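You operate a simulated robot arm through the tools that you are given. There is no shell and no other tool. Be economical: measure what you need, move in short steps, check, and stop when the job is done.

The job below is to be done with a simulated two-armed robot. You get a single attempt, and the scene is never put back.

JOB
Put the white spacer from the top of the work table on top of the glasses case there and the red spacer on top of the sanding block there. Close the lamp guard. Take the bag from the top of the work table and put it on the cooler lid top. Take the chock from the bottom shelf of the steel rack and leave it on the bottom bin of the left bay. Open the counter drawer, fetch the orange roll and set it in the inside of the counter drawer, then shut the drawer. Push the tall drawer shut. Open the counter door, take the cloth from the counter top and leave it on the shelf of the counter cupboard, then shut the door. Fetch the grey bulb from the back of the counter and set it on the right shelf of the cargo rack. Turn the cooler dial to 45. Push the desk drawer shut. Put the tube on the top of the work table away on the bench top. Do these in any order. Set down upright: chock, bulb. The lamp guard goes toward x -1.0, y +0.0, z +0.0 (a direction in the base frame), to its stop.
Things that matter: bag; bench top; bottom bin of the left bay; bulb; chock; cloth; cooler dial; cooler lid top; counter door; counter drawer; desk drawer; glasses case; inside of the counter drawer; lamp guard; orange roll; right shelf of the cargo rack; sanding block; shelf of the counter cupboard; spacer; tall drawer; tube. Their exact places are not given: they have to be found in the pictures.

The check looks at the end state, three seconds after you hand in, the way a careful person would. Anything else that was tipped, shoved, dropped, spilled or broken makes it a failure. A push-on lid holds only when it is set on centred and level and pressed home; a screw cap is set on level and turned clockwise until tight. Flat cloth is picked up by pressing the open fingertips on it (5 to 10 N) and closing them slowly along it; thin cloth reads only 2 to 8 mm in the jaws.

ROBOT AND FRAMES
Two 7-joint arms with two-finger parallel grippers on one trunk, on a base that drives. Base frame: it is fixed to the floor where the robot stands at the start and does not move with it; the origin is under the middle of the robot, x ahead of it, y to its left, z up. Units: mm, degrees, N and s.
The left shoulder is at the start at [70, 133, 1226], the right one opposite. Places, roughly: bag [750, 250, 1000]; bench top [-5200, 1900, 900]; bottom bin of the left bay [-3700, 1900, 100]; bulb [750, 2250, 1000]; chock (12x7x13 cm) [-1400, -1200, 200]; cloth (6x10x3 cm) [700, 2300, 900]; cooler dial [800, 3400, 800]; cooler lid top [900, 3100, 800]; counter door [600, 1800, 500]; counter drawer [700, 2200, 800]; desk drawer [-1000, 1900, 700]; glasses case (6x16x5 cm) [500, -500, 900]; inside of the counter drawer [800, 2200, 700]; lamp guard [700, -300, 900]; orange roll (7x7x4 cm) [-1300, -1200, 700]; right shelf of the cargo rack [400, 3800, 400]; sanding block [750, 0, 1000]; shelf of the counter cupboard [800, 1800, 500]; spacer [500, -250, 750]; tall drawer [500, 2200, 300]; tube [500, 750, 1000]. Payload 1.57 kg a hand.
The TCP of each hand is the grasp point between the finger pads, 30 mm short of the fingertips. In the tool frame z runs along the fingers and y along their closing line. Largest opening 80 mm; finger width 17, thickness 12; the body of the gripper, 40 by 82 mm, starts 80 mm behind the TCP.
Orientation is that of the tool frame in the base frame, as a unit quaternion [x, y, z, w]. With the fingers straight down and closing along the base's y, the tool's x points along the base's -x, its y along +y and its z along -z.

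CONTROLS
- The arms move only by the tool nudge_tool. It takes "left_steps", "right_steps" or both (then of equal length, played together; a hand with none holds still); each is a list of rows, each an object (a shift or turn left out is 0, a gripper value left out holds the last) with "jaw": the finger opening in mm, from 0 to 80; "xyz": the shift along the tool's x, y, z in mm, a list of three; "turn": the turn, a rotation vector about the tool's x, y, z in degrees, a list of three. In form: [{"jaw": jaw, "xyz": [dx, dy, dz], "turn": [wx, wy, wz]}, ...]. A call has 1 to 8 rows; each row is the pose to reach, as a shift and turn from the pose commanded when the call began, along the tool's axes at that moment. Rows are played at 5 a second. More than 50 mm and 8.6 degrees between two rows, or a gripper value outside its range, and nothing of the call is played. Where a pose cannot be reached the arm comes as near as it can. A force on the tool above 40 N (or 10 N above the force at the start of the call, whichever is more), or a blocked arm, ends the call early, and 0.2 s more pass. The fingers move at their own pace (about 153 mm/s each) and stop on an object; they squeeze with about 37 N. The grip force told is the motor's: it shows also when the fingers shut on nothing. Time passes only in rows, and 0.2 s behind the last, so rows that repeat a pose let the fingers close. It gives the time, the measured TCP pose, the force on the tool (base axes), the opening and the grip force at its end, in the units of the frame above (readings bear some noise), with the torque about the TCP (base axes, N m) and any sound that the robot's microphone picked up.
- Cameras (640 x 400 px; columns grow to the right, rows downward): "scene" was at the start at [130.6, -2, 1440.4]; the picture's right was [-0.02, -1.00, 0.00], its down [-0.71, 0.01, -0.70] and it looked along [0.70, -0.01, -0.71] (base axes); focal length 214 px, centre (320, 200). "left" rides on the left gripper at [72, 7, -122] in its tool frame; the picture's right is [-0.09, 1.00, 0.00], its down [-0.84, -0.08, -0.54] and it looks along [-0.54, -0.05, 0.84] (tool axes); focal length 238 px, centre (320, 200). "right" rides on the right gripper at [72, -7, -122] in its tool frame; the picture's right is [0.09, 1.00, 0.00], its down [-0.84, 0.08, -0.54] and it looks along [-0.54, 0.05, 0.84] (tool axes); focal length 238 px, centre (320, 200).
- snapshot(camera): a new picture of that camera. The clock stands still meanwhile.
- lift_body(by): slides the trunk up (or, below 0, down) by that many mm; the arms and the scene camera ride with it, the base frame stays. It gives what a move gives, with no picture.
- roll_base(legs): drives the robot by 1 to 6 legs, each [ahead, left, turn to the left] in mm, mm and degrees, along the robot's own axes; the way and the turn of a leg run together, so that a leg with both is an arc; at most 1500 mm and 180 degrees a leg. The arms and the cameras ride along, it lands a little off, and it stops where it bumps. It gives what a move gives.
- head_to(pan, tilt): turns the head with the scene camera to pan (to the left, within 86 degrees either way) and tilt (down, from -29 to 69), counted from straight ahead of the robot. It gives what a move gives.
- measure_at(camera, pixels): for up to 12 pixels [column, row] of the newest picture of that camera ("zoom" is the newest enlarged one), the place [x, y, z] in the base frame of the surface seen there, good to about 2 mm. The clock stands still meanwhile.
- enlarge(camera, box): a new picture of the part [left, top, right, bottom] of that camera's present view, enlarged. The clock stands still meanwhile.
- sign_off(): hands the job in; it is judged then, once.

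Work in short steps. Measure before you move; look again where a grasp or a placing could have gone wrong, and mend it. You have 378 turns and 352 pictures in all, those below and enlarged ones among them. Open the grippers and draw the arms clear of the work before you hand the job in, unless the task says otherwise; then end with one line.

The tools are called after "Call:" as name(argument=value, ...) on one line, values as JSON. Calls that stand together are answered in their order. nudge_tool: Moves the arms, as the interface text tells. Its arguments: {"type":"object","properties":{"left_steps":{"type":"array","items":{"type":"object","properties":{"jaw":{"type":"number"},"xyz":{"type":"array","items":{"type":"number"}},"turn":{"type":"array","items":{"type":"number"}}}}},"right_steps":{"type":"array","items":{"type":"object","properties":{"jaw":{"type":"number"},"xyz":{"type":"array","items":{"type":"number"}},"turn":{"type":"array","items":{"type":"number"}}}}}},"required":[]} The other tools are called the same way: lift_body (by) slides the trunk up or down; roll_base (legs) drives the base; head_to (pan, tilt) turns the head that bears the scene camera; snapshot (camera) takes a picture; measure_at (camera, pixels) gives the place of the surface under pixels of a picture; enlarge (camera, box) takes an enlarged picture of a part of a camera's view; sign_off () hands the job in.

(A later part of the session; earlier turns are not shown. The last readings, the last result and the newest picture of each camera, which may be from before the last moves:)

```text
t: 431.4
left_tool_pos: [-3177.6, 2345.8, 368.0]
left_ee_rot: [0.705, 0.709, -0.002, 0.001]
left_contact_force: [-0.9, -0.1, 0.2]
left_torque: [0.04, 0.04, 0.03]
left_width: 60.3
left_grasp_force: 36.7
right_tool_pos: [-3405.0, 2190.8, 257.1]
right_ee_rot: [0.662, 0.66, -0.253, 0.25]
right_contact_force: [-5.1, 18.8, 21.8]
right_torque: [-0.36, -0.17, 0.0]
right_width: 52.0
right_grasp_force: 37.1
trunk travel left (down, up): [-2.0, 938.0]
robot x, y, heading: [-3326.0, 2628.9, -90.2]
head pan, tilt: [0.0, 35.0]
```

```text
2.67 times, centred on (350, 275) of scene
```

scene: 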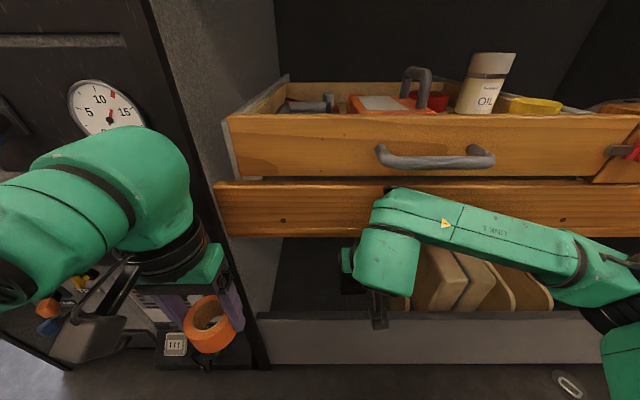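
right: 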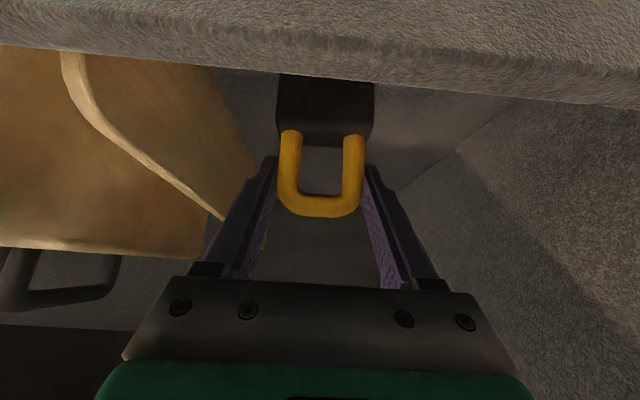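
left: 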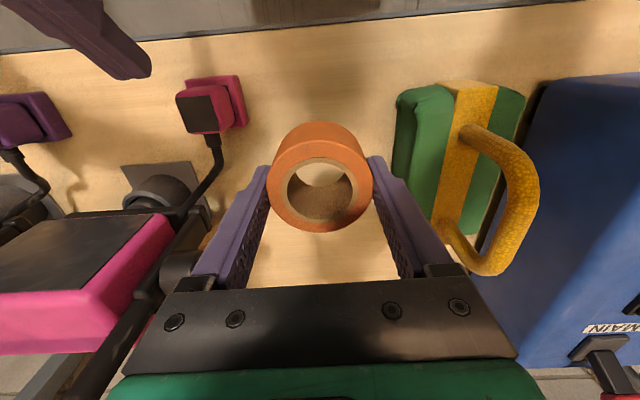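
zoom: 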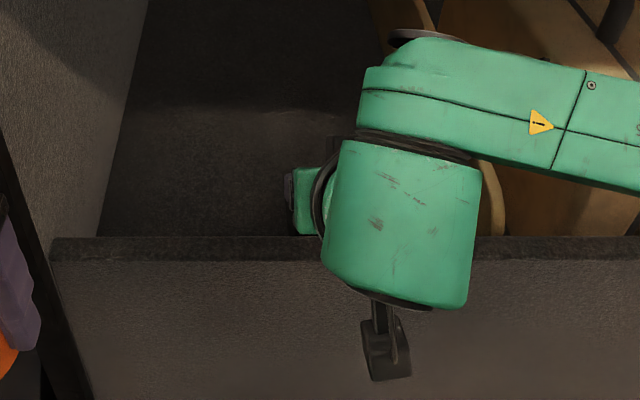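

Contact with slight rear-edge-first touch (~5 mm). I ease the preload a little and release.

Call:
nudge_tool(right_steps=[{"xyz": [-1, 0, -1.2]}, {"xyz": [-1, 0, -1.2], "jaw": 56}, {"xyz": [-1, 0, -1.2], "jaw": 64}, {"xyz": [-1, 0, -1.2], "jaw": 76}, {"xyz": [-1, 0, -1.2], "jaw": 76}])

Call:
snapshot(camera="right")

```text
t: 432.6
left_tool_pos: [-3177.8, 2344.0, 364.4]
left_ee_rot: [0.704, 0.71, 0.001, 0.001]
left_contact_force: [0.2, 0.6, -0.7]
left_torque: [0.01, 0.02, -0.01]
left_width: 60.1
left_grasp_force: 37.0
right_tool_pos: [-3404.1, 2188.1, 255.5]
right_ee_rot: [0.663, 0.661, -0.252, 0.246]
right_contact_force: [0.1, 0.0, -0.3]
right_torque: [0.01, 0.0, -0.02]
right_width: 75.9
right_grasp_force: 0.0
trunk travel left (down, up): [-2.0, 938.0]
robot x, y, heading: [-3324.1, 2626.2, -90.2]
head pan, tilt: [0.0, 35.0]
```

```text
183 pictures are left
```

right: 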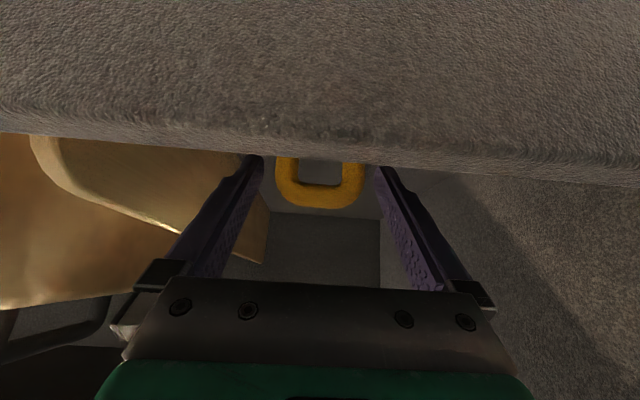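

Released cleanly. I withdraw along the tool axis, then up, then back out.

Call:
nudge_tool(right_steps=[{"xyz": [0, 0, -25]}, {"xyz": [0, 0, -50]}, {"xyz": [-10, 0, -80]}])

Call:
roll_base(legs=[[-150, 0, 0]])

Call:
lift_body(by=150)

Call:
snapshot(camera="right")

```text
t: 433.4
left_tool_pos: [-3177.2, 2345.2, 365.8]
left_ee_rot: [0.705, 0.709, 0.0, 0.0]
left_contact_force: [-0.2, 0.6, -0.1]
left_torque: [-0.03, 0.0, 0.01]
left_width: 59.7
left_grasp_force: 36.5
right_tool_pos: [-3403.7, 2233.9, 324.4]
right_ee_rot: [0.663, 0.661, -0.251, 0.246]
right_contact_force: [-0.5, -0.9, 0.6]
right_torque: [-0.01, 0.01, -0.01]
right_width: 76.1
right_grasp_force: 0.1
trunk travel left (down, up): [-2.0, 938.0]
robot x, y, heading: [-3320.8, 2628.0, -90.0]
head pan, tilt: [0.0, 35.0]
```

```text
t: 434.7
left_tool_pos: [-3177.3, 2490.9, 365.7]
left_ee_rot: [0.704, 0.71, 0.0, 0.0]
left_contact_force: [-0.1, 0.5, -0.4]
left_torque: [0.03, -0.01, 0.03]
left_width: 59.9
left_grasp_force: 37.4
right_tool_pos: [-3401.9, 2380.3, 325.5]
right_ee_rot: [0.663, 0.66, -0.252, 0.247]
right_contact_force: [0.1, 0.6, 0.1]
right_torque: [-0.02, -0.01, -0.03]
right_width: 76.0
right_grasp_force: 0.0
trunk travel left (down, up): [-2.0, 938.0]
robot x, y, heading: [-3324.6, 2773.9, -90.0]
head pan, tilt: [0.0, 35.0]
```

```text
t: 436.5
left_tool_pos: [-3176.7, 2492.0, 516.2]
left_ee_rot: [0.705, 0.71, 0.0, 0.0]
left_contact_force: [-0.2, 0.2, -1.3]
left_torque: [-0.02, -0.05, -0.02]
left_width: 59.8
left_grasp_force: 37.1
right_tool_pos: [-3402.1, 2378.9, 473.9]
right_ee_rot: [0.664, 0.66, -0.251, 0.246]
right_contact_force: [0.8, 0.0, -0.3]
right_torque: [0.0, 0.02, -0.04]
right_width: 76.1
right_grasp_force: 0.2
trunk travel left (down, up): [-152.0, 788.0]
robot x, y, heading: [-3326.6, 2780.4, -90.4]
head pan, tilt: [0.0, 35.0]
```

```text
182 pictures are left
```

right: 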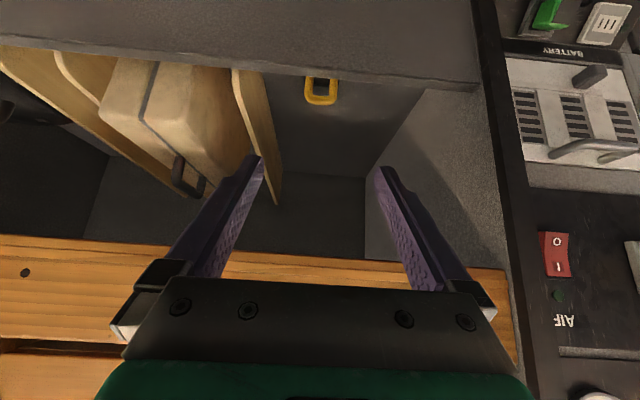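

Call:
measure_at(camera="right", pixels=[[320, 100], [310, 85], [334, 85], [350, 90], [290, 95]])

Call:
snapshot(camera="scene")

```text
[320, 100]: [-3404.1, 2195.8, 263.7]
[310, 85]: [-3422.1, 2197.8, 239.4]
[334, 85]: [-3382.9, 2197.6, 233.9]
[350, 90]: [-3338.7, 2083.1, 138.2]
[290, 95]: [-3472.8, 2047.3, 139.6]
```

```text
181 pictures are left
```

scene: 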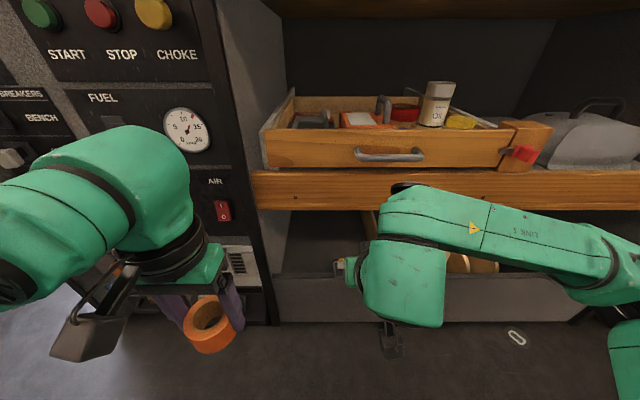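

Chock stands upright in the bin. Now back to the counter with the roll: turn to face +x and drive.

Call:
roll_base(legs=[[-50, 0, 0], [0, 0, 90.4], [1400, 0, 0], [1350, 0, 0]])

Call:
nudge_tool(right_steps=[{"turn": [0, 8.2, 0], "jaw": 0}, {"turn": [0, 16.4, 0], "jaw": 0}, {"turn": [0, 24.6, 0], "jaw": 0}, {"turn": [0, 32.8, 0], "jaw": 0}, {"turn": [0, 41, 0], "jaw": 0}])

Call:
head_to(pan=0, tilt=25)

Call:
snapshot(camera="scene")

```text
t: 454.1
left_tool_pos: [-303.1, 2967.8, 515.1]
left_ee_rot: [0.004, 1.0, 0.0, 0.0]
left_contact_force: [-0.4, -0.3, -1.4]
left_torque: [-0.01, -0.03, 0.01]
left_width: 59.4
left_grasp_force: 37.1
right_tool_pos: [-194.1, 2739.7, 474.7]
right_ee_rot: [0.009, 0.936, -0.006, 0.351]
right_contact_force: [0.5, -0.4, 0.0]
right_torque: [0.0, 0.01, -0.04]
right_width: 75.8
right_grasp_force: 0.1
trunk travel left (down, up): [-152.0, 788.0]
robot x, y, heading: [-591.4, 2825.9, -1.1]
head pan, tilt: [0.0, 35.0]
```

```text
t: 455.3
left_tool_pos: [-302.1, 2967.8, 513.6]
left_ee_rot: [0.004, 1.0, 0.0, 0.001]
left_contact_force: [-0.6, -0.5, 0.1]
left_torque: [-0.02, 0.02, 0.0]
left_width: 59.1
left_grasp_force: 37.3
right_tool_pos: [-194.3, 2739.6, 475.4]
right_ee_rot: [0.01, 1.0, -0.003, 0.001]
right_contact_force: [-0.5, -0.4, 0.3]
right_torque: [-0.01, -0.01, 0.01]
right_width: 0.0
right_grasp_force: 21.2
trunk travel left (down, up): [-152.0, 788.0]
robot x, y, heading: [-587.9, 2827.8, -0.8]
head pan, tilt: [0.0, 35.0]
```

```text
t: 456.0
left_tool_pos: [-302.3, 2967.9, 515.6]
left_ee_rot: [0.004, 1.0, 0.0, 0.0]
left_contact_force: [0.5, -0.9, -0.1]
left_torque: [0.02, -0.01, -0.02]
left_width: 59.3
left_grasp_force: 37.3
right_tool_pos: [-193.9, 2739.3, 475.2]
right_ee_rot: [0.01, 1.0, -0.003, 0.002]
right_contact_force: [-0.4, 0.4, 0.9]
right_torque: [0.03, 0.01, 0.01]
right_width: 0.1
right_grasp_force: 21.6
trunk travel left (down, up): [-152.0, 788.0]
robot x, y, heading: [-587.3, 2824.0, -1.0]
head pan, tilt: [0.0, 25.0]
```

```text
180 pictures are left
```

scene: 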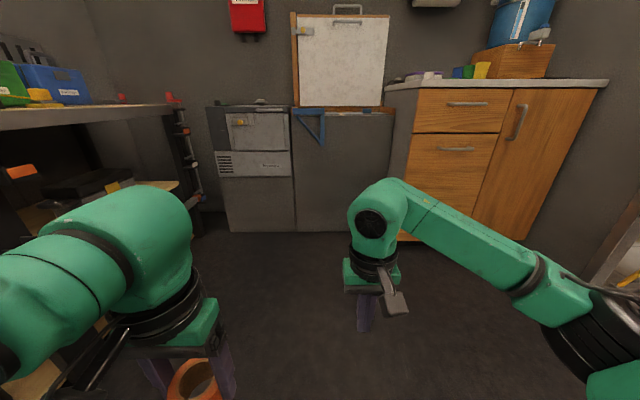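

I raise the trunk 385 and drive to line the right hand with the counter drawer handle (≈(516,2184,808)).

Call:
lift_body(by=395)

Call:
roll_base(legs=[[0, -555, 1], [660, 0, 0]])

Call:
snapshot(camera="right")

Call:
snapshot(camera="scene")

```text
t: 459.8
left_tool_pos: [-302.2, 2966.6, 909.9]
left_ee_rot: [0.005, 1.0, 0.0, 0.001]
left_contact_force: [-0.1, 0.4, -1.0]
left_torque: [-0.03, -0.01, -0.02]
left_width: 59.0
left_grasp_force: 37.1
right_tool_pos: [-193.7, 2741.0, 870.7]
right_ee_rot: [0.011, 1.0, -0.003, 0.001]
right_contact_force: [-0.3, -0.1, -0.3]
right_torque: [0.01, -0.01, -0.05]
right_width: 0.0
right_grasp_force: 21.4
trunk travel left (down, up): [-547.0, 393.0]
robot x, y, heading: [-586.1, 2824.7, -0.9]
head pan, tilt: [0.0, 25.0]
```

```text
t: 466.3
left_tool_pos: [350.9, 2414.2, 909.9]
left_ee_rot: [-0.004, 1.0, 0.0, 0.0]
left_contact_force: [0.8, -0.9, -0.2]
left_torque: [0.01, 0.03, 0.03]
left_width: 59.1
left_grasp_force: 37.2
right_tool_pos: [460.2, 2186.9, 870.9]
right_ee_rot: [0.004, 1.0, -0.003, 0.001]
right_contact_force: [-0.7, 0.5, 0.4]
right_torque: [0.01, -0.03, 0.05]
right_width: 0.0
right_grasp_force: 21.1
trunk travel left (down, up): [-547.0, 393.0]
robot x, y, heading: [61.6, 2264.8, -0.1]
head pan, tilt: [0.0, 25.0]
```

```text
179 pictures are left
```

right: 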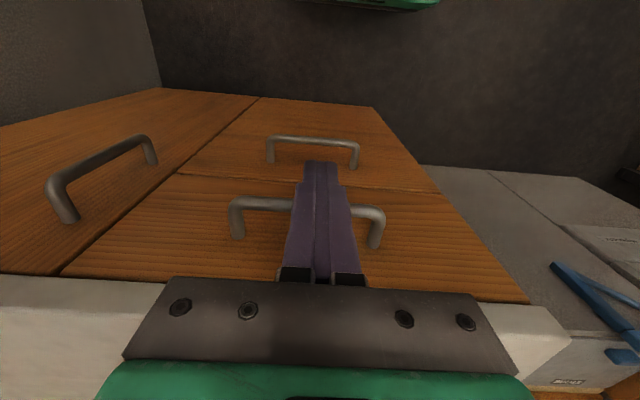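

```text
178 pictures are left
```

scene: 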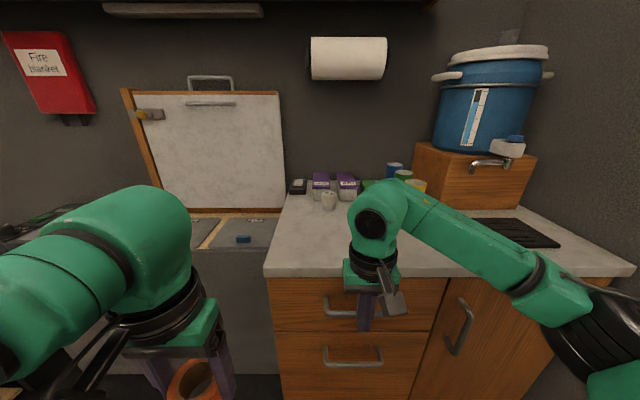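

Call:
measure_at(camera="right", pixels=[[270, 204], [245, 200], [365, 212], [238, 230], [260, 235], [375, 240], [540, 320]])

```text
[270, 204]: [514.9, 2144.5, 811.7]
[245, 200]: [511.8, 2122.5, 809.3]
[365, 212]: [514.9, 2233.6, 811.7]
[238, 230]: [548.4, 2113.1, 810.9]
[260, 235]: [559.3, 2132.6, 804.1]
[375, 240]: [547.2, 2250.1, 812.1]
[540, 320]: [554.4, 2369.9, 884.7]
```

Bar centre ≈(516,808). I move forward over it to x≈539, then dip the fingertips behind it.

Call:
nudge_tool(right_steps=[{"xyz": [-40, 0, 0]}, {"xyz": [-79, 0, 0]}, {"xyz": [-79, 0, 20]}, {"xyz": [-79, 0, 42]}])

Call:
snapshot(camera="right")

```text
t: 467.3
left_tool_pos: [350.7, 2412.5, 910.5]
left_ee_rot: [-0.003, 1.0, -0.001, 0.001]
left_contact_force: [0.4, 0.0, -0.7]
left_torque: [0.0, 0.01, 0.01]
left_width: 58.9
left_grasp_force: 37.1
right_tool_pos: [540.1, 2185.6, 826.8]
right_ee_rot: [0.003, 1.0, -0.004, 0.002]
right_contact_force: [0.4, -0.6, -0.7]
right_torque: [0.03, 0.02, 0.01]
right_width: 0.2
right_grasp_force: 21.8
trunk travel left (down, up): [-547.0, 393.0]
robot x, y, heading: [67.5, 2265.5, 0.2]
head pan, tilt: [0.0, 25.0]
```

```text
177 pictures are left
```

right: 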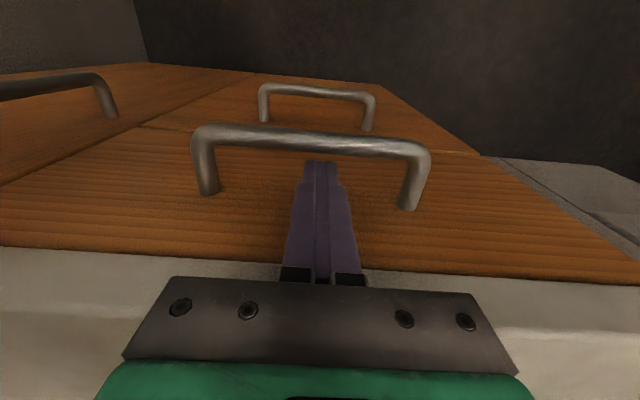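

The fingers are behind the bar. I pull by driving back.

Call:
roll_base(legs=[[-100, 0, 0]])

Call:
snapshot(camera="scene")

```text
t: 468.4
left_tool_pos: [248.5, 2412.7, 910.8]
left_ee_rot: [-0.004, 1.0, 0.0, 0.0]
left_contact_force: [-0.2, 0.0, -0.8]
left_torque: [0.03, -0.01, -0.03]
left_width: 59.0
left_grasp_force: 36.8
right_tool_pos: [438.0, 2187.5, 828.2]
right_ee_rot: [0.003, 1.0, -0.003, 0.003]
right_contact_force: [0.0, -0.3, 0.3]
right_torque: [-0.01, 0.01, 0.01]
right_width: 0.2
right_grasp_force: 21.1
trunk travel left (down, up): [-547.0, 393.0]
robot x, y, heading: [-35.0, 2262.7, -0.1]
head pan, tilt: [0.0, 25.0]
```

```text
176 pictures are left
```

scene: 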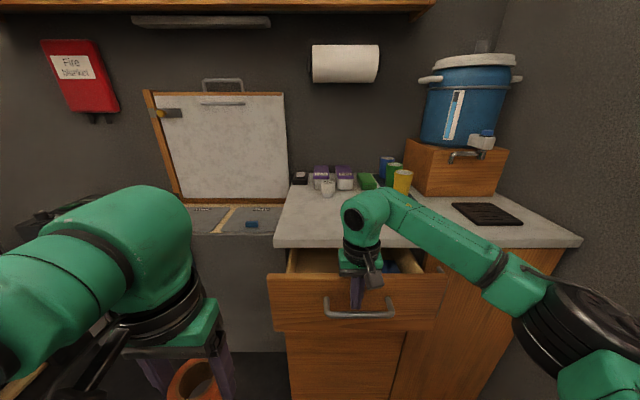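

Opening. Another 130 mm.

Call:
roll_base(legs=[[-130, 0, 0]])

Call:
snapshot(camera="scene")

Call:
measure_at(camera="scene", pixels=[[300, 285], [330, 285], [300, 335], [300, 270], [395, 280], [420, 285], [350, 265]])

```text
t: 469.7
left_tool_pos: [117.8, 2413.1, 909.9]
left_ee_rot: [-0.004, 1.0, 0.0, 0.0]
left_contact_force: [-0.2, -0.7, -1.0]
left_torque: [0.03, -0.02, 0.03]
left_width: 58.9
left_grasp_force: 37.1
right_tool_pos: [308.2, 2186.3, 827.5]
right_ee_rot: [0.003, 1.0, -0.003, 0.002]
right_contact_force: [0.6, -0.1, 0.4]
right_torque: [0.02, 0.0, 0.0]
right_width: 0.0
right_grasp_force: 21.2
trunk travel left (down, up): [-547.0, 393.0]
robot x, y, heading: [-168.7, 2266.6, -0.3]
head pan, tilt: [0.0, 25.0]
```

```text
175 pictures are left
```

scene: 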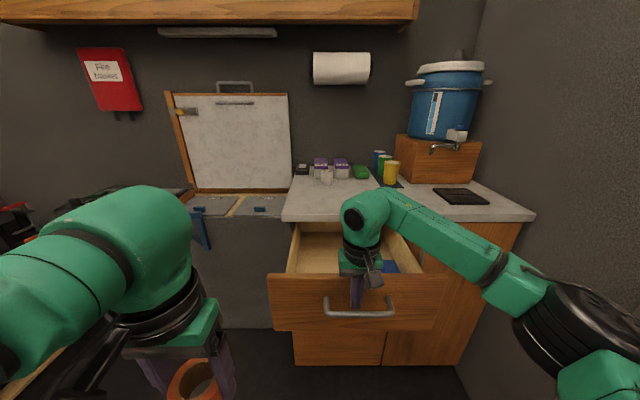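

```text
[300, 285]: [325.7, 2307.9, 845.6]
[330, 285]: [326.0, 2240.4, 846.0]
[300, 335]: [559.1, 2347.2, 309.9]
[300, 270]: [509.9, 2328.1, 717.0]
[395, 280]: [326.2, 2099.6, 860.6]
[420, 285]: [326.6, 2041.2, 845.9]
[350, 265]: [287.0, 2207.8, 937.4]
```

Drawer is open ~233 mm. I lift the right hand off the handle and pull it back, then look inside.

Call:
nudge_tool(right_steps=[{"xyz": [0, 0, -30]}, {"xyz": [0, 0, -60]}, {"xyz": [40, -25, -75]}, {"xyz": [80, -50, -75]}, {"xyz": [120, -75, -75]}, {"xyz": [150, -100, -75]}])

Call:
head_to(pan=0, tilt=35)

Call:
snapshot(camera="scene")

```text
t: 471.1
left_tool_pos: [118.3, 2413.4, 910.8]
left_ee_rot: [-0.004, 1.0, 0.0, 0.001]
left_contact_force: [0.2, 0.4, -0.3]
left_torque: [0.02, 0.05, -0.01]
left_width: 59.0
left_grasp_force: 37.5
right_tool_pos: [157.9, 2088.5, 903.3]
right_ee_rot: [0.004, 1.0, -0.003, 0.003]
right_contact_force: [0.8, 0.2, 0.1]
right_torque: [0.02, -0.01, 0.01]
right_width: 0.1
right_grasp_force: 21.4
trunk travel left (down, up): [-547.0, 393.0]
robot x, y, heading: [-167.2, 2266.1, -0.3]
head pan, tilt: [0.0, 25.0]
```

```text
t: 471.8
left_tool_pos: [118.0, 2413.9, 909.6]
left_ee_rot: [-0.004, 1.0, 0.0, 0.0]
left_contact_force: [0.4, 0.6, -0.4]
left_torque: [-0.03, -0.03, 0.01]
left_width: 59.2
left_grasp_force: 37.6
right_tool_pos: [159.0, 2089.2, 902.2]
right_ee_rot: [0.004, 1.0, -0.003, 0.002]
right_contact_force: [-0.6, 1.0, -0.8]
right_torque: [-0.01, 0.0, 0.0]
right_width: 0.0
right_grasp_force: 21.0
trunk travel left (down, up): [-547.0, 393.0]
robot x, y, heading: [-166.7, 2267.5, -0.2]
head pan, tilt: [0.0, 35.0]
```

```text
174 pictures are left
```

scene: 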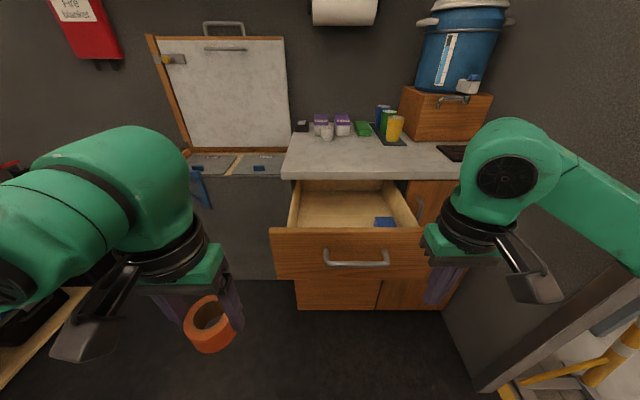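

Call:
measure_at(camera="scene", pixels=[[340, 215], [320, 220], [365, 205], [385, 221], [297, 215], [410, 215], [330, 196], [345, 232]])

```text
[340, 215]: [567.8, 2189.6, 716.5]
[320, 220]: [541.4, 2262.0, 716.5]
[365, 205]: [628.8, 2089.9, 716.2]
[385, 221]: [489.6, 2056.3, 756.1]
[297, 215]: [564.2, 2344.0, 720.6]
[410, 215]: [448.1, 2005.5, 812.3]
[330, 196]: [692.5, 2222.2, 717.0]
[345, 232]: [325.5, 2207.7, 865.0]
```

Drawer floor z≈716.5. Target (470,2225). I tuck the right hand, drive ahead 200, and bring the left hand over.

Call:
nudge_tool(right_steps=[{"xyz": [30, -20, -20]}, {"xyz": [60, -40, -40]}])

Call:
roll_base(legs=[[200, 0, 0.2]])

Call:
nudge_tool(left_steps=[{"xyz": [-25, -31, 0]}, {"xyz": [-50, -62, 0]}, {"xyz": [-75, -93, 0]}, {"xyz": [-100, -124, 0]}, {"xyz": [-126, -155, 0]}, {"xyz": [-152, -188, 0]}])

Call:
snapshot(camera="left")

```text
t: 472.4
left_tool_pos: [117.4, 2413.4, 911.6]
left_ee_rot: [-0.003, 1.0, 0.0, 0.001]
left_contact_force: [0.0, 0.2, -0.4]
left_torque: [-0.01, 0.01, 0.03]
left_width: 59.1
left_grasp_force: 36.4
right_tool_pos: [98.2, 2049.3, 943.8]
right_ee_rot: [0.003, 1.0, -0.002, 0.002]
right_contact_force: [0.5, -0.5, 0.1]
right_torque: [0.03, -0.02, 0.0]
right_width: 0.0
right_grasp_force: 21.1
trunk travel left (down, up): [-547.0, 393.0]
robot x, y, heading: [-167.9, 2267.6, -0.0]
head pan, tilt: [0.0, 35.0]
```

```text
t: 474.0
left_tool_pos: [317.9, 2414.0, 909.1]
left_ee_rot: [-0.006, 1.0, 0.0, 0.001]
left_contact_force: [0.0, -0.7, -0.7]
left_torque: [-0.01, 0.01, -0.01]
left_width: 58.7
left_grasp_force: 37.1
right_tool_pos: [298.5, 2049.7, 944.0]
right_ee_rot: [0.002, 1.0, -0.002, 0.002]
right_contact_force: [-0.1, -0.6, 0.4]
right_torque: [0.02, 0.0, -0.03]
right_width: 0.0
right_grasp_force: 21.8
trunk travel left (down, up): [-547.0, 393.0]
robot x, y, heading: [33.0, 2267.8, 0.3]
head pan, tilt: [0.0, 35.0]
```

```text
t: 475.4
left_tool_pos: [471.5, 2225.2, 911.3]
left_ee_rot: [-0.005, 1.0, 0.001, 0.0]
left_contact_force: [-0.8, -0.6, -0.5]
left_torque: [0.01, 0.0, 0.0]
left_width: 58.7
left_grasp_force: 37.3
right_tool_pos: [298.0, 2048.0, 943.4]
right_ee_rot: [0.002, 1.0, -0.002, 0.001]
right_contact_force: [0.9, -0.2, 0.1]
right_torque: [0.04, -0.03, 0.0]
right_width: 0.2
right_grasp_force: 20.7
trunk travel left (down, up): [-547.0, 393.0]
robot x, y, heading: [32.4, 2264.0, 0.2]
head pan, tilt: [0.0, 35.0]
```

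```text
173 pictures are left
```

left: 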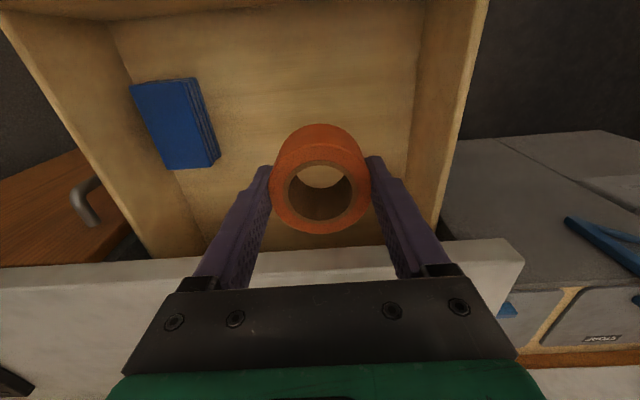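

Well inside. I lower 150, then to contact.

Call:
nudge_tool(left_steps=[{"xyz": [0, 0, 40]}, {"xyz": [0, 0, 80]}, {"xyz": [0, 0, 120]}, {"xyz": [0, 0, 150]}, {"xyz": [0, 0, 156]}])

Call:
snapshot(camera="scene")

```text
t: 476.6
left_tool_pos: [470.5, 2229.3, 754.7]
left_ee_rot: [-0.006, 1.0, -0.001, 0.001]
left_contact_force: [-0.1, 0.0, -1.1]
left_torque: [-0.03, -0.02, -0.02]
left_width: 58.8
left_grasp_force: 37.5
right_tool_pos: [298.8, 2049.4, 943.9]
right_ee_rot: [0.002, 1.0, -0.003, 0.002]
right_contact_force: [0.2, -0.3, 1.3]
right_torque: [-0.03, 0.01, 0.01]
right_width: 0.0
right_grasp_force: 21.4
trunk travel left (down, up): [-547.0, 393.0]
robot x, y, heading: [34.6, 2267.6, 0.2]
head pan, tilt: [0.0, 35.0]
```

```text
172 pictures are left
```

scene: 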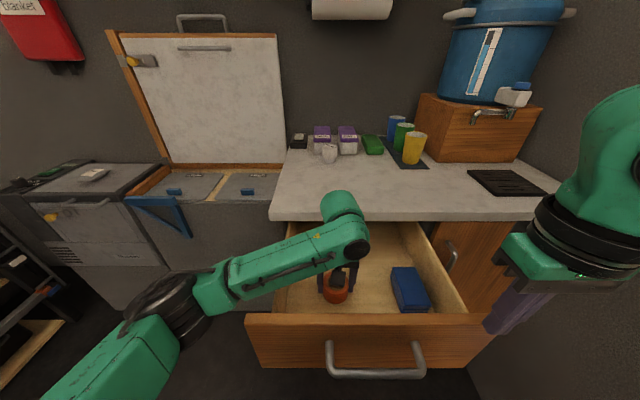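

Lower the last ~3 mm and release, then rise.

Call:
nudge_tool(left_steps=[{"xyz": [0, 0, 2]}, {"xyz": [0, 0, 3.5]}, {"xyz": [0, 0, 3.5], "jaw": 70}, {"xyz": [0, 0, 3.5], "jaw": 78}, {"xyz": [0, 0, 3.5], "jaw": 78}, {"xyz": [0, 0, -40], "jaw": 78}, {"xyz": [0, 0, -85], "jaw": 78}, {"xyz": [0, 0, -130], "jaw": 78}])

Call:
snapshot(camera="left")

```text
t: 478.4
left_tool_pos: [468.3, 2227.5, 885.9]
left_ee_rot: [-0.005, 1.0, -0.001, 0.0]
left_contact_force: [-0.1, -0.3, 0.1]
left_torque: [-0.02, 0.01, -0.01]
left_width: 77.9
left_grasp_force: 0.0
right_tool_pos: [296.8, 2049.6, 945.1]
right_ee_rot: [0.002, 1.0, -0.002, 0.003]
right_contact_force: [-0.1, -0.5, 0.6]
right_torque: [0.02, -0.01, -0.04]
right_width: 0.1
right_grasp_force: 21.4
trunk travel left (down, up): [-547.0, 393.0]
robot x, y, heading: [32.4, 2260.8, 0.2]
head pan, tilt: [0.0, 35.0]
```

```text
171 pictures are left
```

left: 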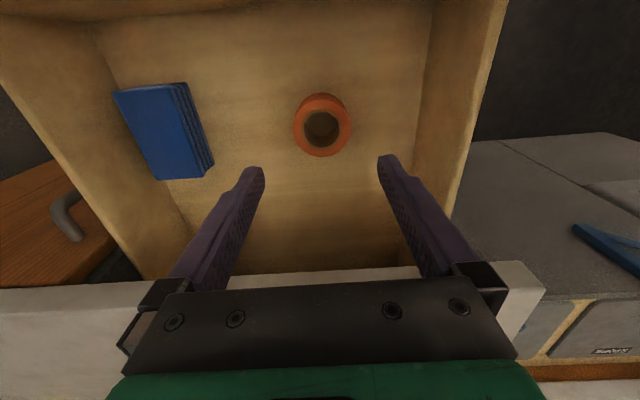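

Roll is in the drawer. I back off 215, lower the left hand in front of the handle bar, and push the drawer shut.

Call:
roll_base(legs=[[-225, 0, 0]])

Call:
nudge_tool(left_steps=[{"jaw": 70, "xyz": [0, -25, 0]}, {"jaw": 70, "xyz": [0, -45, 20]}, {"jaw": 70, "xyz": [0, -45, 50]}, {"jaw": 70, "xyz": [0, -45, 68]}])

Call:
snapshot(camera="scene")

Call:
snapshot(camera="left")

```text
t: 480.1
left_tool_pos: [267.7, 2229.6, 886.9]
left_ee_rot: [-0.01, 1.0, -0.001, 0.009]
left_contact_force: [0.3, 1.1, -0.2]
left_torque: [0.04, -0.02, -0.03]
left_width: 77.9
left_grasp_force: 0.0
right_tool_pos: [91.9, 2049.8, 944.8]
right_ee_rot: [0.001, 1.0, -0.002, 0.002]
right_contact_force: [0.2, 0.3, 0.8]
right_torque: [0.0, 0.0, 0.02]
right_width: 0.0
right_grasp_force: 20.1
trunk travel left (down, up): [-547.0, 393.0]
robot x, y, heading: [-173.2, 2268.7, 0.3]
head pan, tilt: [0.0, 35.0]
stopped in leg 1: the force on the tool passed its limit at 70 N (the readings are from after the stop); the commanded pose is now the measured one
```

```text
t: 480.9
left_tool_pos: [270.5, 2184.4, 844.8]
left_ee_rot: [-0.01, 1.0, -0.004, 0.017]
left_contact_force: [-1.2, 1.2, 11.8]
left_torque: [0.48, 0.13, -0.01]
left_width: 70.3
left_grasp_force: 0.5
right_tool_pos: [91.2, 2049.8, 944.5]
right_ee_rot: [0.001, 1.0, -0.002, 0.003]
right_contact_force: [0.3, -0.5, -0.2]
right_torque: [0.02, -0.01, -0.03]
right_width: 0.0
right_grasp_force: 21.9
trunk travel left (down, up): [-547.0, 393.0]
robot x, y, heading: [-177.1, 2265.5, 0.3]
head pan, tilt: [0.0, 35.0]
stopped in row 4 (left hand): the force on the tool passed its limit at 67 N (the readings are from after the stop); the commanded pose is now the measured one
```

```text
170 pictures are left
```

scene: 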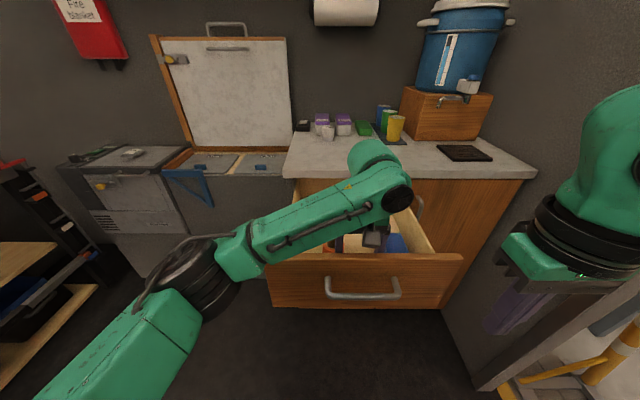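

```text
169 pictures are left
```

left: 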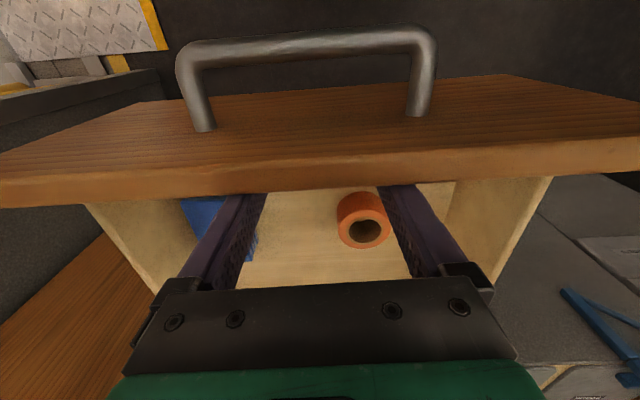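

My tips had caught the inside of the drawer front and pulled it further out. I lift the hand clear first and measure the drawer.

Call:
nudge_tool(left_steps=[{"xyz": [0, 0, -40]}, {"xyz": [0, 0, -80]}, {"xyz": [0, 0, -110]}])

Call:
snapshot(camera="scene")

Call:
measure_at(camera="scene", pixels=[[300, 285], [440, 285], [365, 290], [365, 265], [330, 265], [300, 265], [430, 240]])

```text
t: 481.7
left_tool_pos: [267.8, 2186.1, 954.0]
left_ee_rot: [-0.01, 1.0, -0.003, 0.015]
left_contact_force: [0.1, -0.5, -0.7]
left_torque: [-0.02, -0.04, 0.0]
left_width: 70.4
left_grasp_force: 0.0
right_tool_pos: [91.7, 2048.3, 943.3]
right_ee_rot: [0.001, 1.0, -0.002, 0.002]
right_contact_force: [-0.5, -0.6, 0.9]
right_torque: [-0.02, -0.02, -0.03]
right_width: 0.0
right_grasp_force: 20.9
trunk travel left (down, up): [-547.0, 393.0]
robot x, y, heading: [-170.2, 2265.3, 0.3]
head pan, tilt: [0.0, 35.0]
```

```text
168 pictures are left
```

scene: 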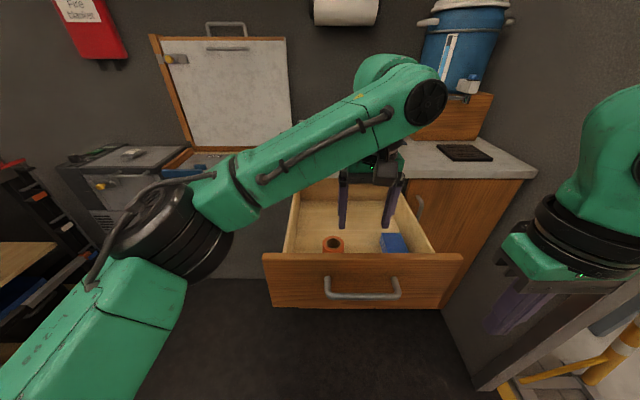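

```text
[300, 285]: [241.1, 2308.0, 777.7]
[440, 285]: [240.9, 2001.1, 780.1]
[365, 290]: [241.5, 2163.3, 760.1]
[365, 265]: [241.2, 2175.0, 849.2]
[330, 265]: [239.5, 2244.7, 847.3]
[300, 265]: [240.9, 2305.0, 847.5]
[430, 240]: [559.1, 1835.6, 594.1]
```

Drawer intact, opened to x=241. I back off 130 with the hand high, then lower in front of the handle.

Call:
roll_base(legs=[[-130, 0, 0]])

Call:
nudge_tool(left_steps=[{"jaw": 70, "xyz": [0, 0, 45], "turn": [0, 1.7, 0]}, {"jaw": 70, "xyz": [0, 0, 90], "turn": [0, 1.7, 0]}, {"jaw": 70, "xyz": [0, 0, 134], "turn": [0, 1.7, 0]}])

Call:
snapshot(camera="left")

```text
t: 483.0
left_tool_pos: [141.2, 2183.7, 954.4]
left_ee_rot: [-0.011, 1.0, -0.002, 0.015]
left_contact_force: [0.4, -0.1, -0.4]
left_torque: [0.0, -0.03, -0.01]
left_width: 70.0
left_grasp_force: 0.0
right_tool_pos: [-35.5, 2049.8, 943.8]
right_ee_rot: [0.0, 1.0, -0.002, 0.002]
right_contact_force: [-0.7, -0.6, 0.0]
right_torque: [0.02, -0.03, -0.03]
right_width: 0.0
right_grasp_force: 21.4
trunk travel left (down, up): [-547.0, 393.0]
robot x, y, heading: [-302.6, 2263.6, 0.4]
head pan, tilt: [0.0, 35.0]
```

```text
t: 483.8
left_tool_pos: [145.4, 2185.0, 817.7]
left_ee_rot: [-0.01, 1.0, -0.002, 0.0]
left_contact_force: [-0.2, -0.2, 0.3]
left_torque: [-0.02, 0.0, -0.04]
left_width: 69.9
left_grasp_force: 0.0
right_tool_pos: [-35.7, 2050.5, 944.1]
right_ee_rot: [0.0, 1.0, -0.002, 0.001]
right_contact_force: [0.5, -0.6, 0.4]
right_torque: [-0.01, 0.03, 0.03]
right_width: 0.0
right_grasp_force: 21.3
trunk travel left (down, up): [-547.0, 393.0]
robot x, y, heading: [-304.1, 2263.7, 0.7]
head pan, tilt: [0.0, 35.0]
```

```text
167 pictures are left
```

left: 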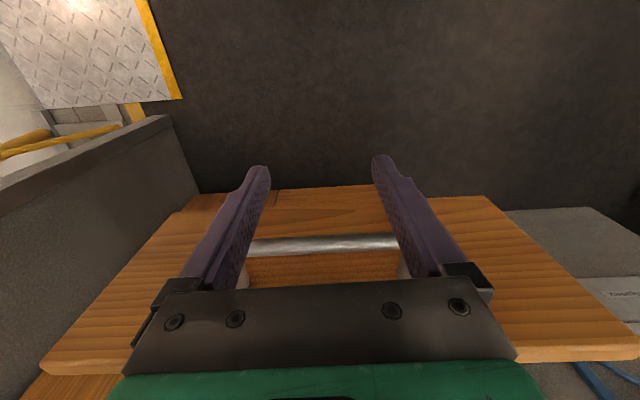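

Fingers are in front of the bar. I push by driving forward.

Call:
roll_base(legs=[[200, 0, -0.5], [120, 0, 0]])

Call:
snapshot(camera="scene")

Call:
measure_at(camera="scene", pixels=[[290, 290], [300, 310], [420, 300]])

```text
t: 486.2
left_tool_pos: [464.0, 2182.1, 820.1]
left_ee_rot: [-0.007, 1.0, -0.002, 0.0]
left_contact_force: [0.1, -0.2, -1.1]
left_torque: [-0.01, 0.04, 0.02]
left_width: 70.0
left_grasp_force: 0.2
right_tool_pos: [283.3, 2048.7, 943.0]
right_ee_rot: [0.004, 1.0, -0.002, 0.001]
right_contact_force: [0.5, 0.4, 0.9]
right_torque: [0.0, -0.01, -0.01]
right_width: 0.0
right_grasp_force: 21.2
trunk travel left (down, up): [-547.0, 393.0]
robot x, y, heading: [13.7, 2264.1, -0.0]
head pan, tilt: [0.0, 35.0]
```

```text
166 pictures are left
```

scene: 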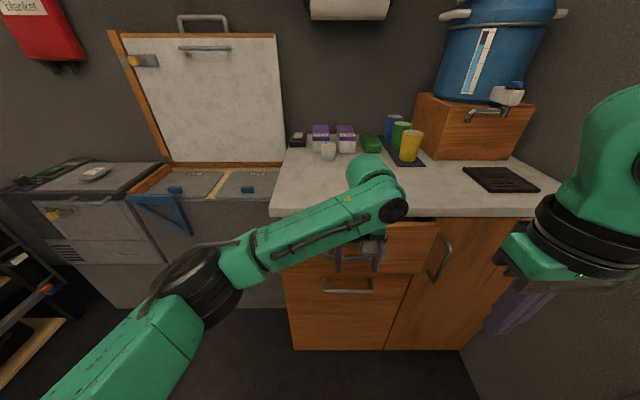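

```text
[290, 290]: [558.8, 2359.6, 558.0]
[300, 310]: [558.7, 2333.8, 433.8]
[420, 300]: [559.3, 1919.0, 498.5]
```

Nearly shut. I push the last ~37 mm in small steps with the arm.

Call:
nudge_tool(left_steps=[{"xyz": [-8, 0, 0]}, {"xyz": [-16, 0, 0]}, {"xyz": [-24, 0, 0]}, {"xyz": [-32, 0, 0]}, {"xyz": [-38, 0, 0]}, {"xyz": [-42, 0, 0]}])

Call:
snapshot(camera="scene")

Call:
measure_at(camera="scene", pixels=[[295, 250], [300, 240], [425, 240], [420, 260], [420, 225]])

```text
t: 487.6
left_tool_pos: [502.0, 2180.4, 818.4]
left_ee_rot: [-0.006, 1.0, -0.001, -0.001]
left_contact_force: [-18.4, 2.7, -7.3]
left_torque: [0.27, 0.27, -0.68]
left_width: 68.4
left_grasp_force: 0.0
right_tool_pos: [278.7, 2047.7, 944.1]
right_ee_rot: [0.003, 1.0, -0.003, 0.004]
right_contact_force: [0.6, 0.3, -0.2]
right_torque: [-0.05, -0.01, 0.0]
right_width: 0.0
right_grasp_force: 21.5
trunk travel left (down, up): [-547.0, 393.0]
robot x, y, heading: [16.4, 2269.4, 0.0]
head pan, tilt: [0.0, 35.0]
```

```text
165 pictures are left
```

scene: 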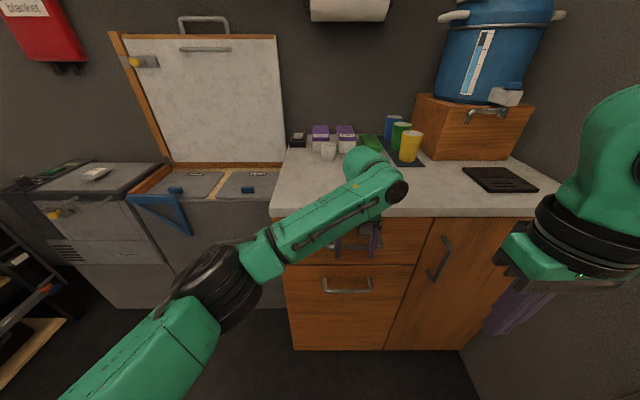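

```text
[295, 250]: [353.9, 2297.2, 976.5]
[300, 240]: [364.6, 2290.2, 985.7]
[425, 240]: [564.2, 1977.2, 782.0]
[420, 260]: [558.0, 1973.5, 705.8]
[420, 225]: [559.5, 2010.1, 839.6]
```

Counter drawer is shut (x≈559.5). Now the tube: I back off, go out through the doorway, and look at the table's left end.

Call:
nudge_tool(left_steps=[{"xyz": [40, 0, 0]}, {"xyz": [80, 0, -20]}, {"xyz": [120, 0, -60]}])

Call:
measure_at(camera="scene", pixels=[[420, 225], [385, 260]])

Call:
roll_base(legs=[[-285, 0, 0], [0, 0, -90], [600, 0, 0], [900, 0, 0], [0, 0, 90]])

Call:
head_to(pan=0, tilt=35)

Call:
snapshot(camera="scene")

```text
refused: row 3 steps farther than a row can; nothing moved
```

```text
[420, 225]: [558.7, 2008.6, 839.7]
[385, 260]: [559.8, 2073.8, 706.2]
```

```text
t: 496.2
left_tool_pos: [-343.1, 1188.6, 793.9]
left_ee_rot: [0.708, 0.706, 0.005, -0.011]
left_contact_force: [-0.4, -1.0, 0.2]
left_torque: [0.06, 0.02, 0.01]
left_width: 69.9
left_grasp_force: 0.1
right_tool_pos: [-484.9, 1394.0, 923.2]
right_ee_rot: [0.712, 0.702, 0.011, -0.019]
right_contact_force: [-0.2, -0.1, -0.9]
right_torque: [0.05, 0.01, 0.0]
right_width: 0.0
right_grasp_force: 21.0
trunk travel left (down, up): [-547.0, 393.0]
robot x, y, heading: [-265.9, 1696.4, -90.6]
head pan, tilt: [0.0, 35.0]
stopped in leg 3: the robot was blocked; the commanded pose is now the measured one
```

```text
t: 496.8
left_tool_pos: [-343.7, 1190.9, 794.3]
left_ee_rot: [0.708, 0.706, 0.005, -0.012]
left_contact_force: [0.2, 0.1, 0.2]
left_torque: [0.04, 0.01, -0.01]
left_width: 70.2
left_grasp_force: 0.0
right_tool_pos: [-485.2, 1396.8, 924.3]
right_ee_rot: [0.712, 0.702, 0.009, -0.018]
right_contact_force: [0.8, 0.2, 0.5]
right_torque: [0.0, 0.0, 0.02]
right_width: 0.0
right_grasp_force: 21.3
trunk travel left (down, up): [-547.0, 393.0]
robot x, y, heading: [-266.3, 1696.5, -90.6]
head pan, tilt: [0.0, 35.0]
```

```text
164 pictures are left
```

scene: 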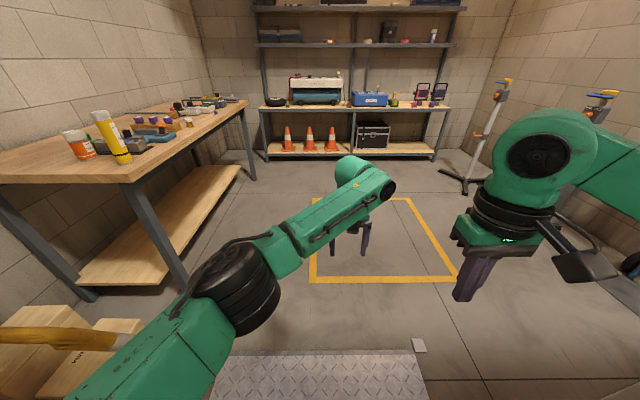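

Blocked again at the threshold as before; I simply continue the drive.

Call:
roll_base(legs=[[300, 0, 0.6], [700, 0, 0], [0, 0, 90]])

Call:
head_to(pan=0, tilt=35)

Call:
snapshot(camera="scene")

```text
t: 497.5
left_tool_pos: [-332.6, 1173.4, 769.0]
left_ee_rot: [0.712, 0.702, 0.011, -0.024]
left_contact_force: [-0.4, -0.5, -0.3]
left_torque: [0.02, 0.0, -0.04]
left_width: 70.0
left_grasp_force: 0.0
right_tool_pos: [-486.4, 1351.1, 901.1]
right_ee_rot: [0.711, 0.702, 0.025, -0.037]
right_contact_force: [-0.6, -0.5, -1.0]
right_torque: [0.05, 0.02, 0.0]
right_width: 0.0
right_grasp_force: 21.4
trunk travel left (down, up): [-547.0, 393.0]
robot x, y, heading: [-265.6, 1695.4, -90.4]
head pan, tilt: [0.0, 35.0]
stopped in leg 1: the robot was blocked; the commanded pose is now the measured one
```

```text
t: 498.1
left_tool_pos: [-332.8, 1175.2, 771.1]
left_ee_rot: [0.712, 0.701, 0.011, -0.022]
left_contact_force: [-0.5, -0.6, -0.1]
left_torque: [0.01, 0.0, 0.04]
left_width: 70.0
left_grasp_force: 0.1
right_tool_pos: [-485.2, 1352.4, 903.1]
right_ee_rot: [0.711, 0.702, 0.023, -0.036]
right_contact_force: [-0.1, 0.1, 0.0]
right_torque: [0.03, -0.02, -0.02]
right_width: 0.2
right_grasp_force: 20.9
trunk travel left (down, up): [-547.0, 393.0]
robot x, y, heading: [-263.9, 1694.6, -90.5]
head pan, tilt: [0.0, 35.0]
```

```text
163 pictures are left
```

scene: 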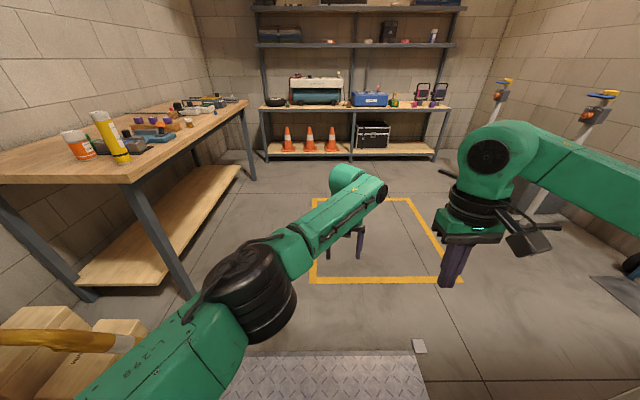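

Call:
measure_at(camera="scene", pixels=[[250, 290], [200, 330], [225, 290], [130, 370], [70, 340], [300, 360], [560, 160], [636, 200]])

Call:
head_to(pan=75, tilt=35)

Call:
snapshot(camera="scene")

Call:
head_to(pan=-75, tilt=35)

Call:
snapshot(camera="scene")

```text
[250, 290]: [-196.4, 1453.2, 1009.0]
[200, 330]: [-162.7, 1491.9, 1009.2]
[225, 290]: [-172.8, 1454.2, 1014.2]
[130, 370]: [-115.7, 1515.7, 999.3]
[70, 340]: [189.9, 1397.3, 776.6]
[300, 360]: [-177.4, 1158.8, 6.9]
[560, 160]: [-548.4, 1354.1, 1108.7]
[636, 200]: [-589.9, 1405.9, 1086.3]
```

```text
t: 499.6
left_tool_pos: [-332.8, 1176.1, 771.2]
left_ee_rot: [0.712, 0.702, 0.012, -0.021]
left_contact_force: [0.6, -0.3, -0.4]
left_torque: [0.02, -0.02, -0.03]
left_width: 70.3
left_grasp_force: 0.0
right_tool_pos: [-485.4, 1354.3, 903.6]
right_ee_rot: [0.711, 0.702, 0.023, -0.035]
right_contact_force: [-0.4, 1.0, 0.4]
right_torque: [0.0, 0.0, 0.0]
right_width: 0.0
right_grasp_force: 21.3
trunk travel left (down, up): [-547.0, 393.0]
robot x, y, heading: [-266.2, 1699.5, -90.3]
head pan, tilt: [75.0, 35.0]
```

```text
162 pictures are left
```

scene: 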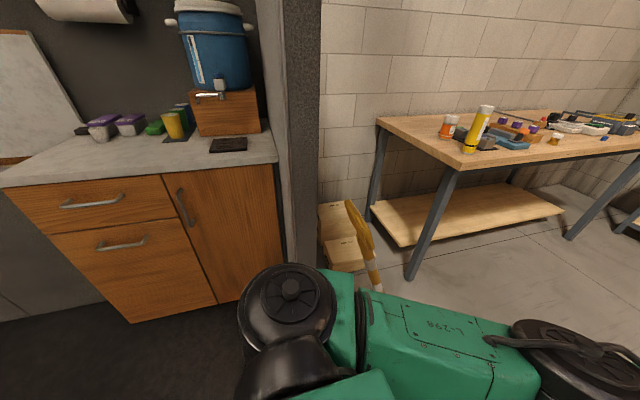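

```text
t: 501.9
left_tool_pos: [-332.5, 1175.6, 770.0]
left_ee_rot: [0.713, 0.701, 0.011, -0.022]
left_contact_force: [-0.8, 0.0, 0.1]
left_torque: [0.0, 0.02, 0.0]
left_width: 70.0
left_grasp_force: 0.1
right_tool_pos: [-486.5, 1354.4, 903.6]
right_ee_rot: [0.711, 0.702, 0.023, -0.035]
right_contact_force: [-0.3, 0.4, 0.2]
right_torque: [0.01, 0.03, 0.0]
right_width: 0.0
right_grasp_force: 21.2
trunk travel left (down, up): [-547.0, 393.0]
robot x, y, heading: [-267.2, 1696.7, -90.1]
head pan, tilt: [-75.0, 35.0]
```

```text
161 pictures are left
```

scene: 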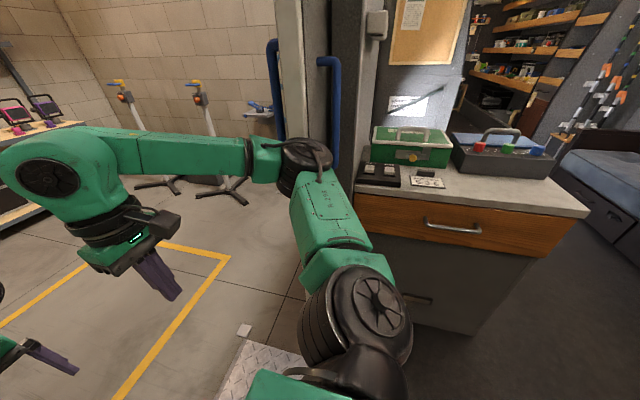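

Call:
measure_at(camera="scene", pixels=[[305, 165], [325, 155], [330, 110], [300, 60], [283, 60], [290, 180], [320, 210], [340, 70]])

```text
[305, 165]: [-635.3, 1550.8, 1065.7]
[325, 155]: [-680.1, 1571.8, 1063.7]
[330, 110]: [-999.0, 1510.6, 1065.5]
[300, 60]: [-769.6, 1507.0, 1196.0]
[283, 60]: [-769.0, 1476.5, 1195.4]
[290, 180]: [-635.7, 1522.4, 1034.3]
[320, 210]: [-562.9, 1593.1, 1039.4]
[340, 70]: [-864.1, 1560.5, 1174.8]
```

No arm contact seen; the base seems to catch the threshold near y≈1690. I back 80 and cross it slowly with short legs.

Call:
roll_base(legs=[[-80, 0, 0], [60, 0, 0], [60, 0, 0], [60, 0, 0], [60, 0, 0]])

```text
t: 502.7
left_tool_pos: [-313.6, 1179.8, 740.3]
left_ee_rot: [0.711, 0.702, 0.023, -0.038]
left_contact_force: [-0.4, -0.7, 0.2]
left_torque: [0.0, 0.04, 0.01]
left_width: 70.2
left_grasp_force: 0.1
right_tool_pos: [-486.7, 1321.1, 878.3]
right_ee_rot: [0.711, 0.7, 0.037, -0.053]
right_contact_force: [0.4, 0.0, -1.1]
right_torque: [0.01, 0.04, 0.02]
right_width: 0.1
right_grasp_force: 21.0
trunk travel left (down, up): [-547.0, 393.0]
robot x, y, heading: [-265.2, 1703.2, -90.3]
head pan, tilt: [-75.0, 35.0]
stopped in leg 1: the robot was blocked; the commanded pose is now the measured one
```

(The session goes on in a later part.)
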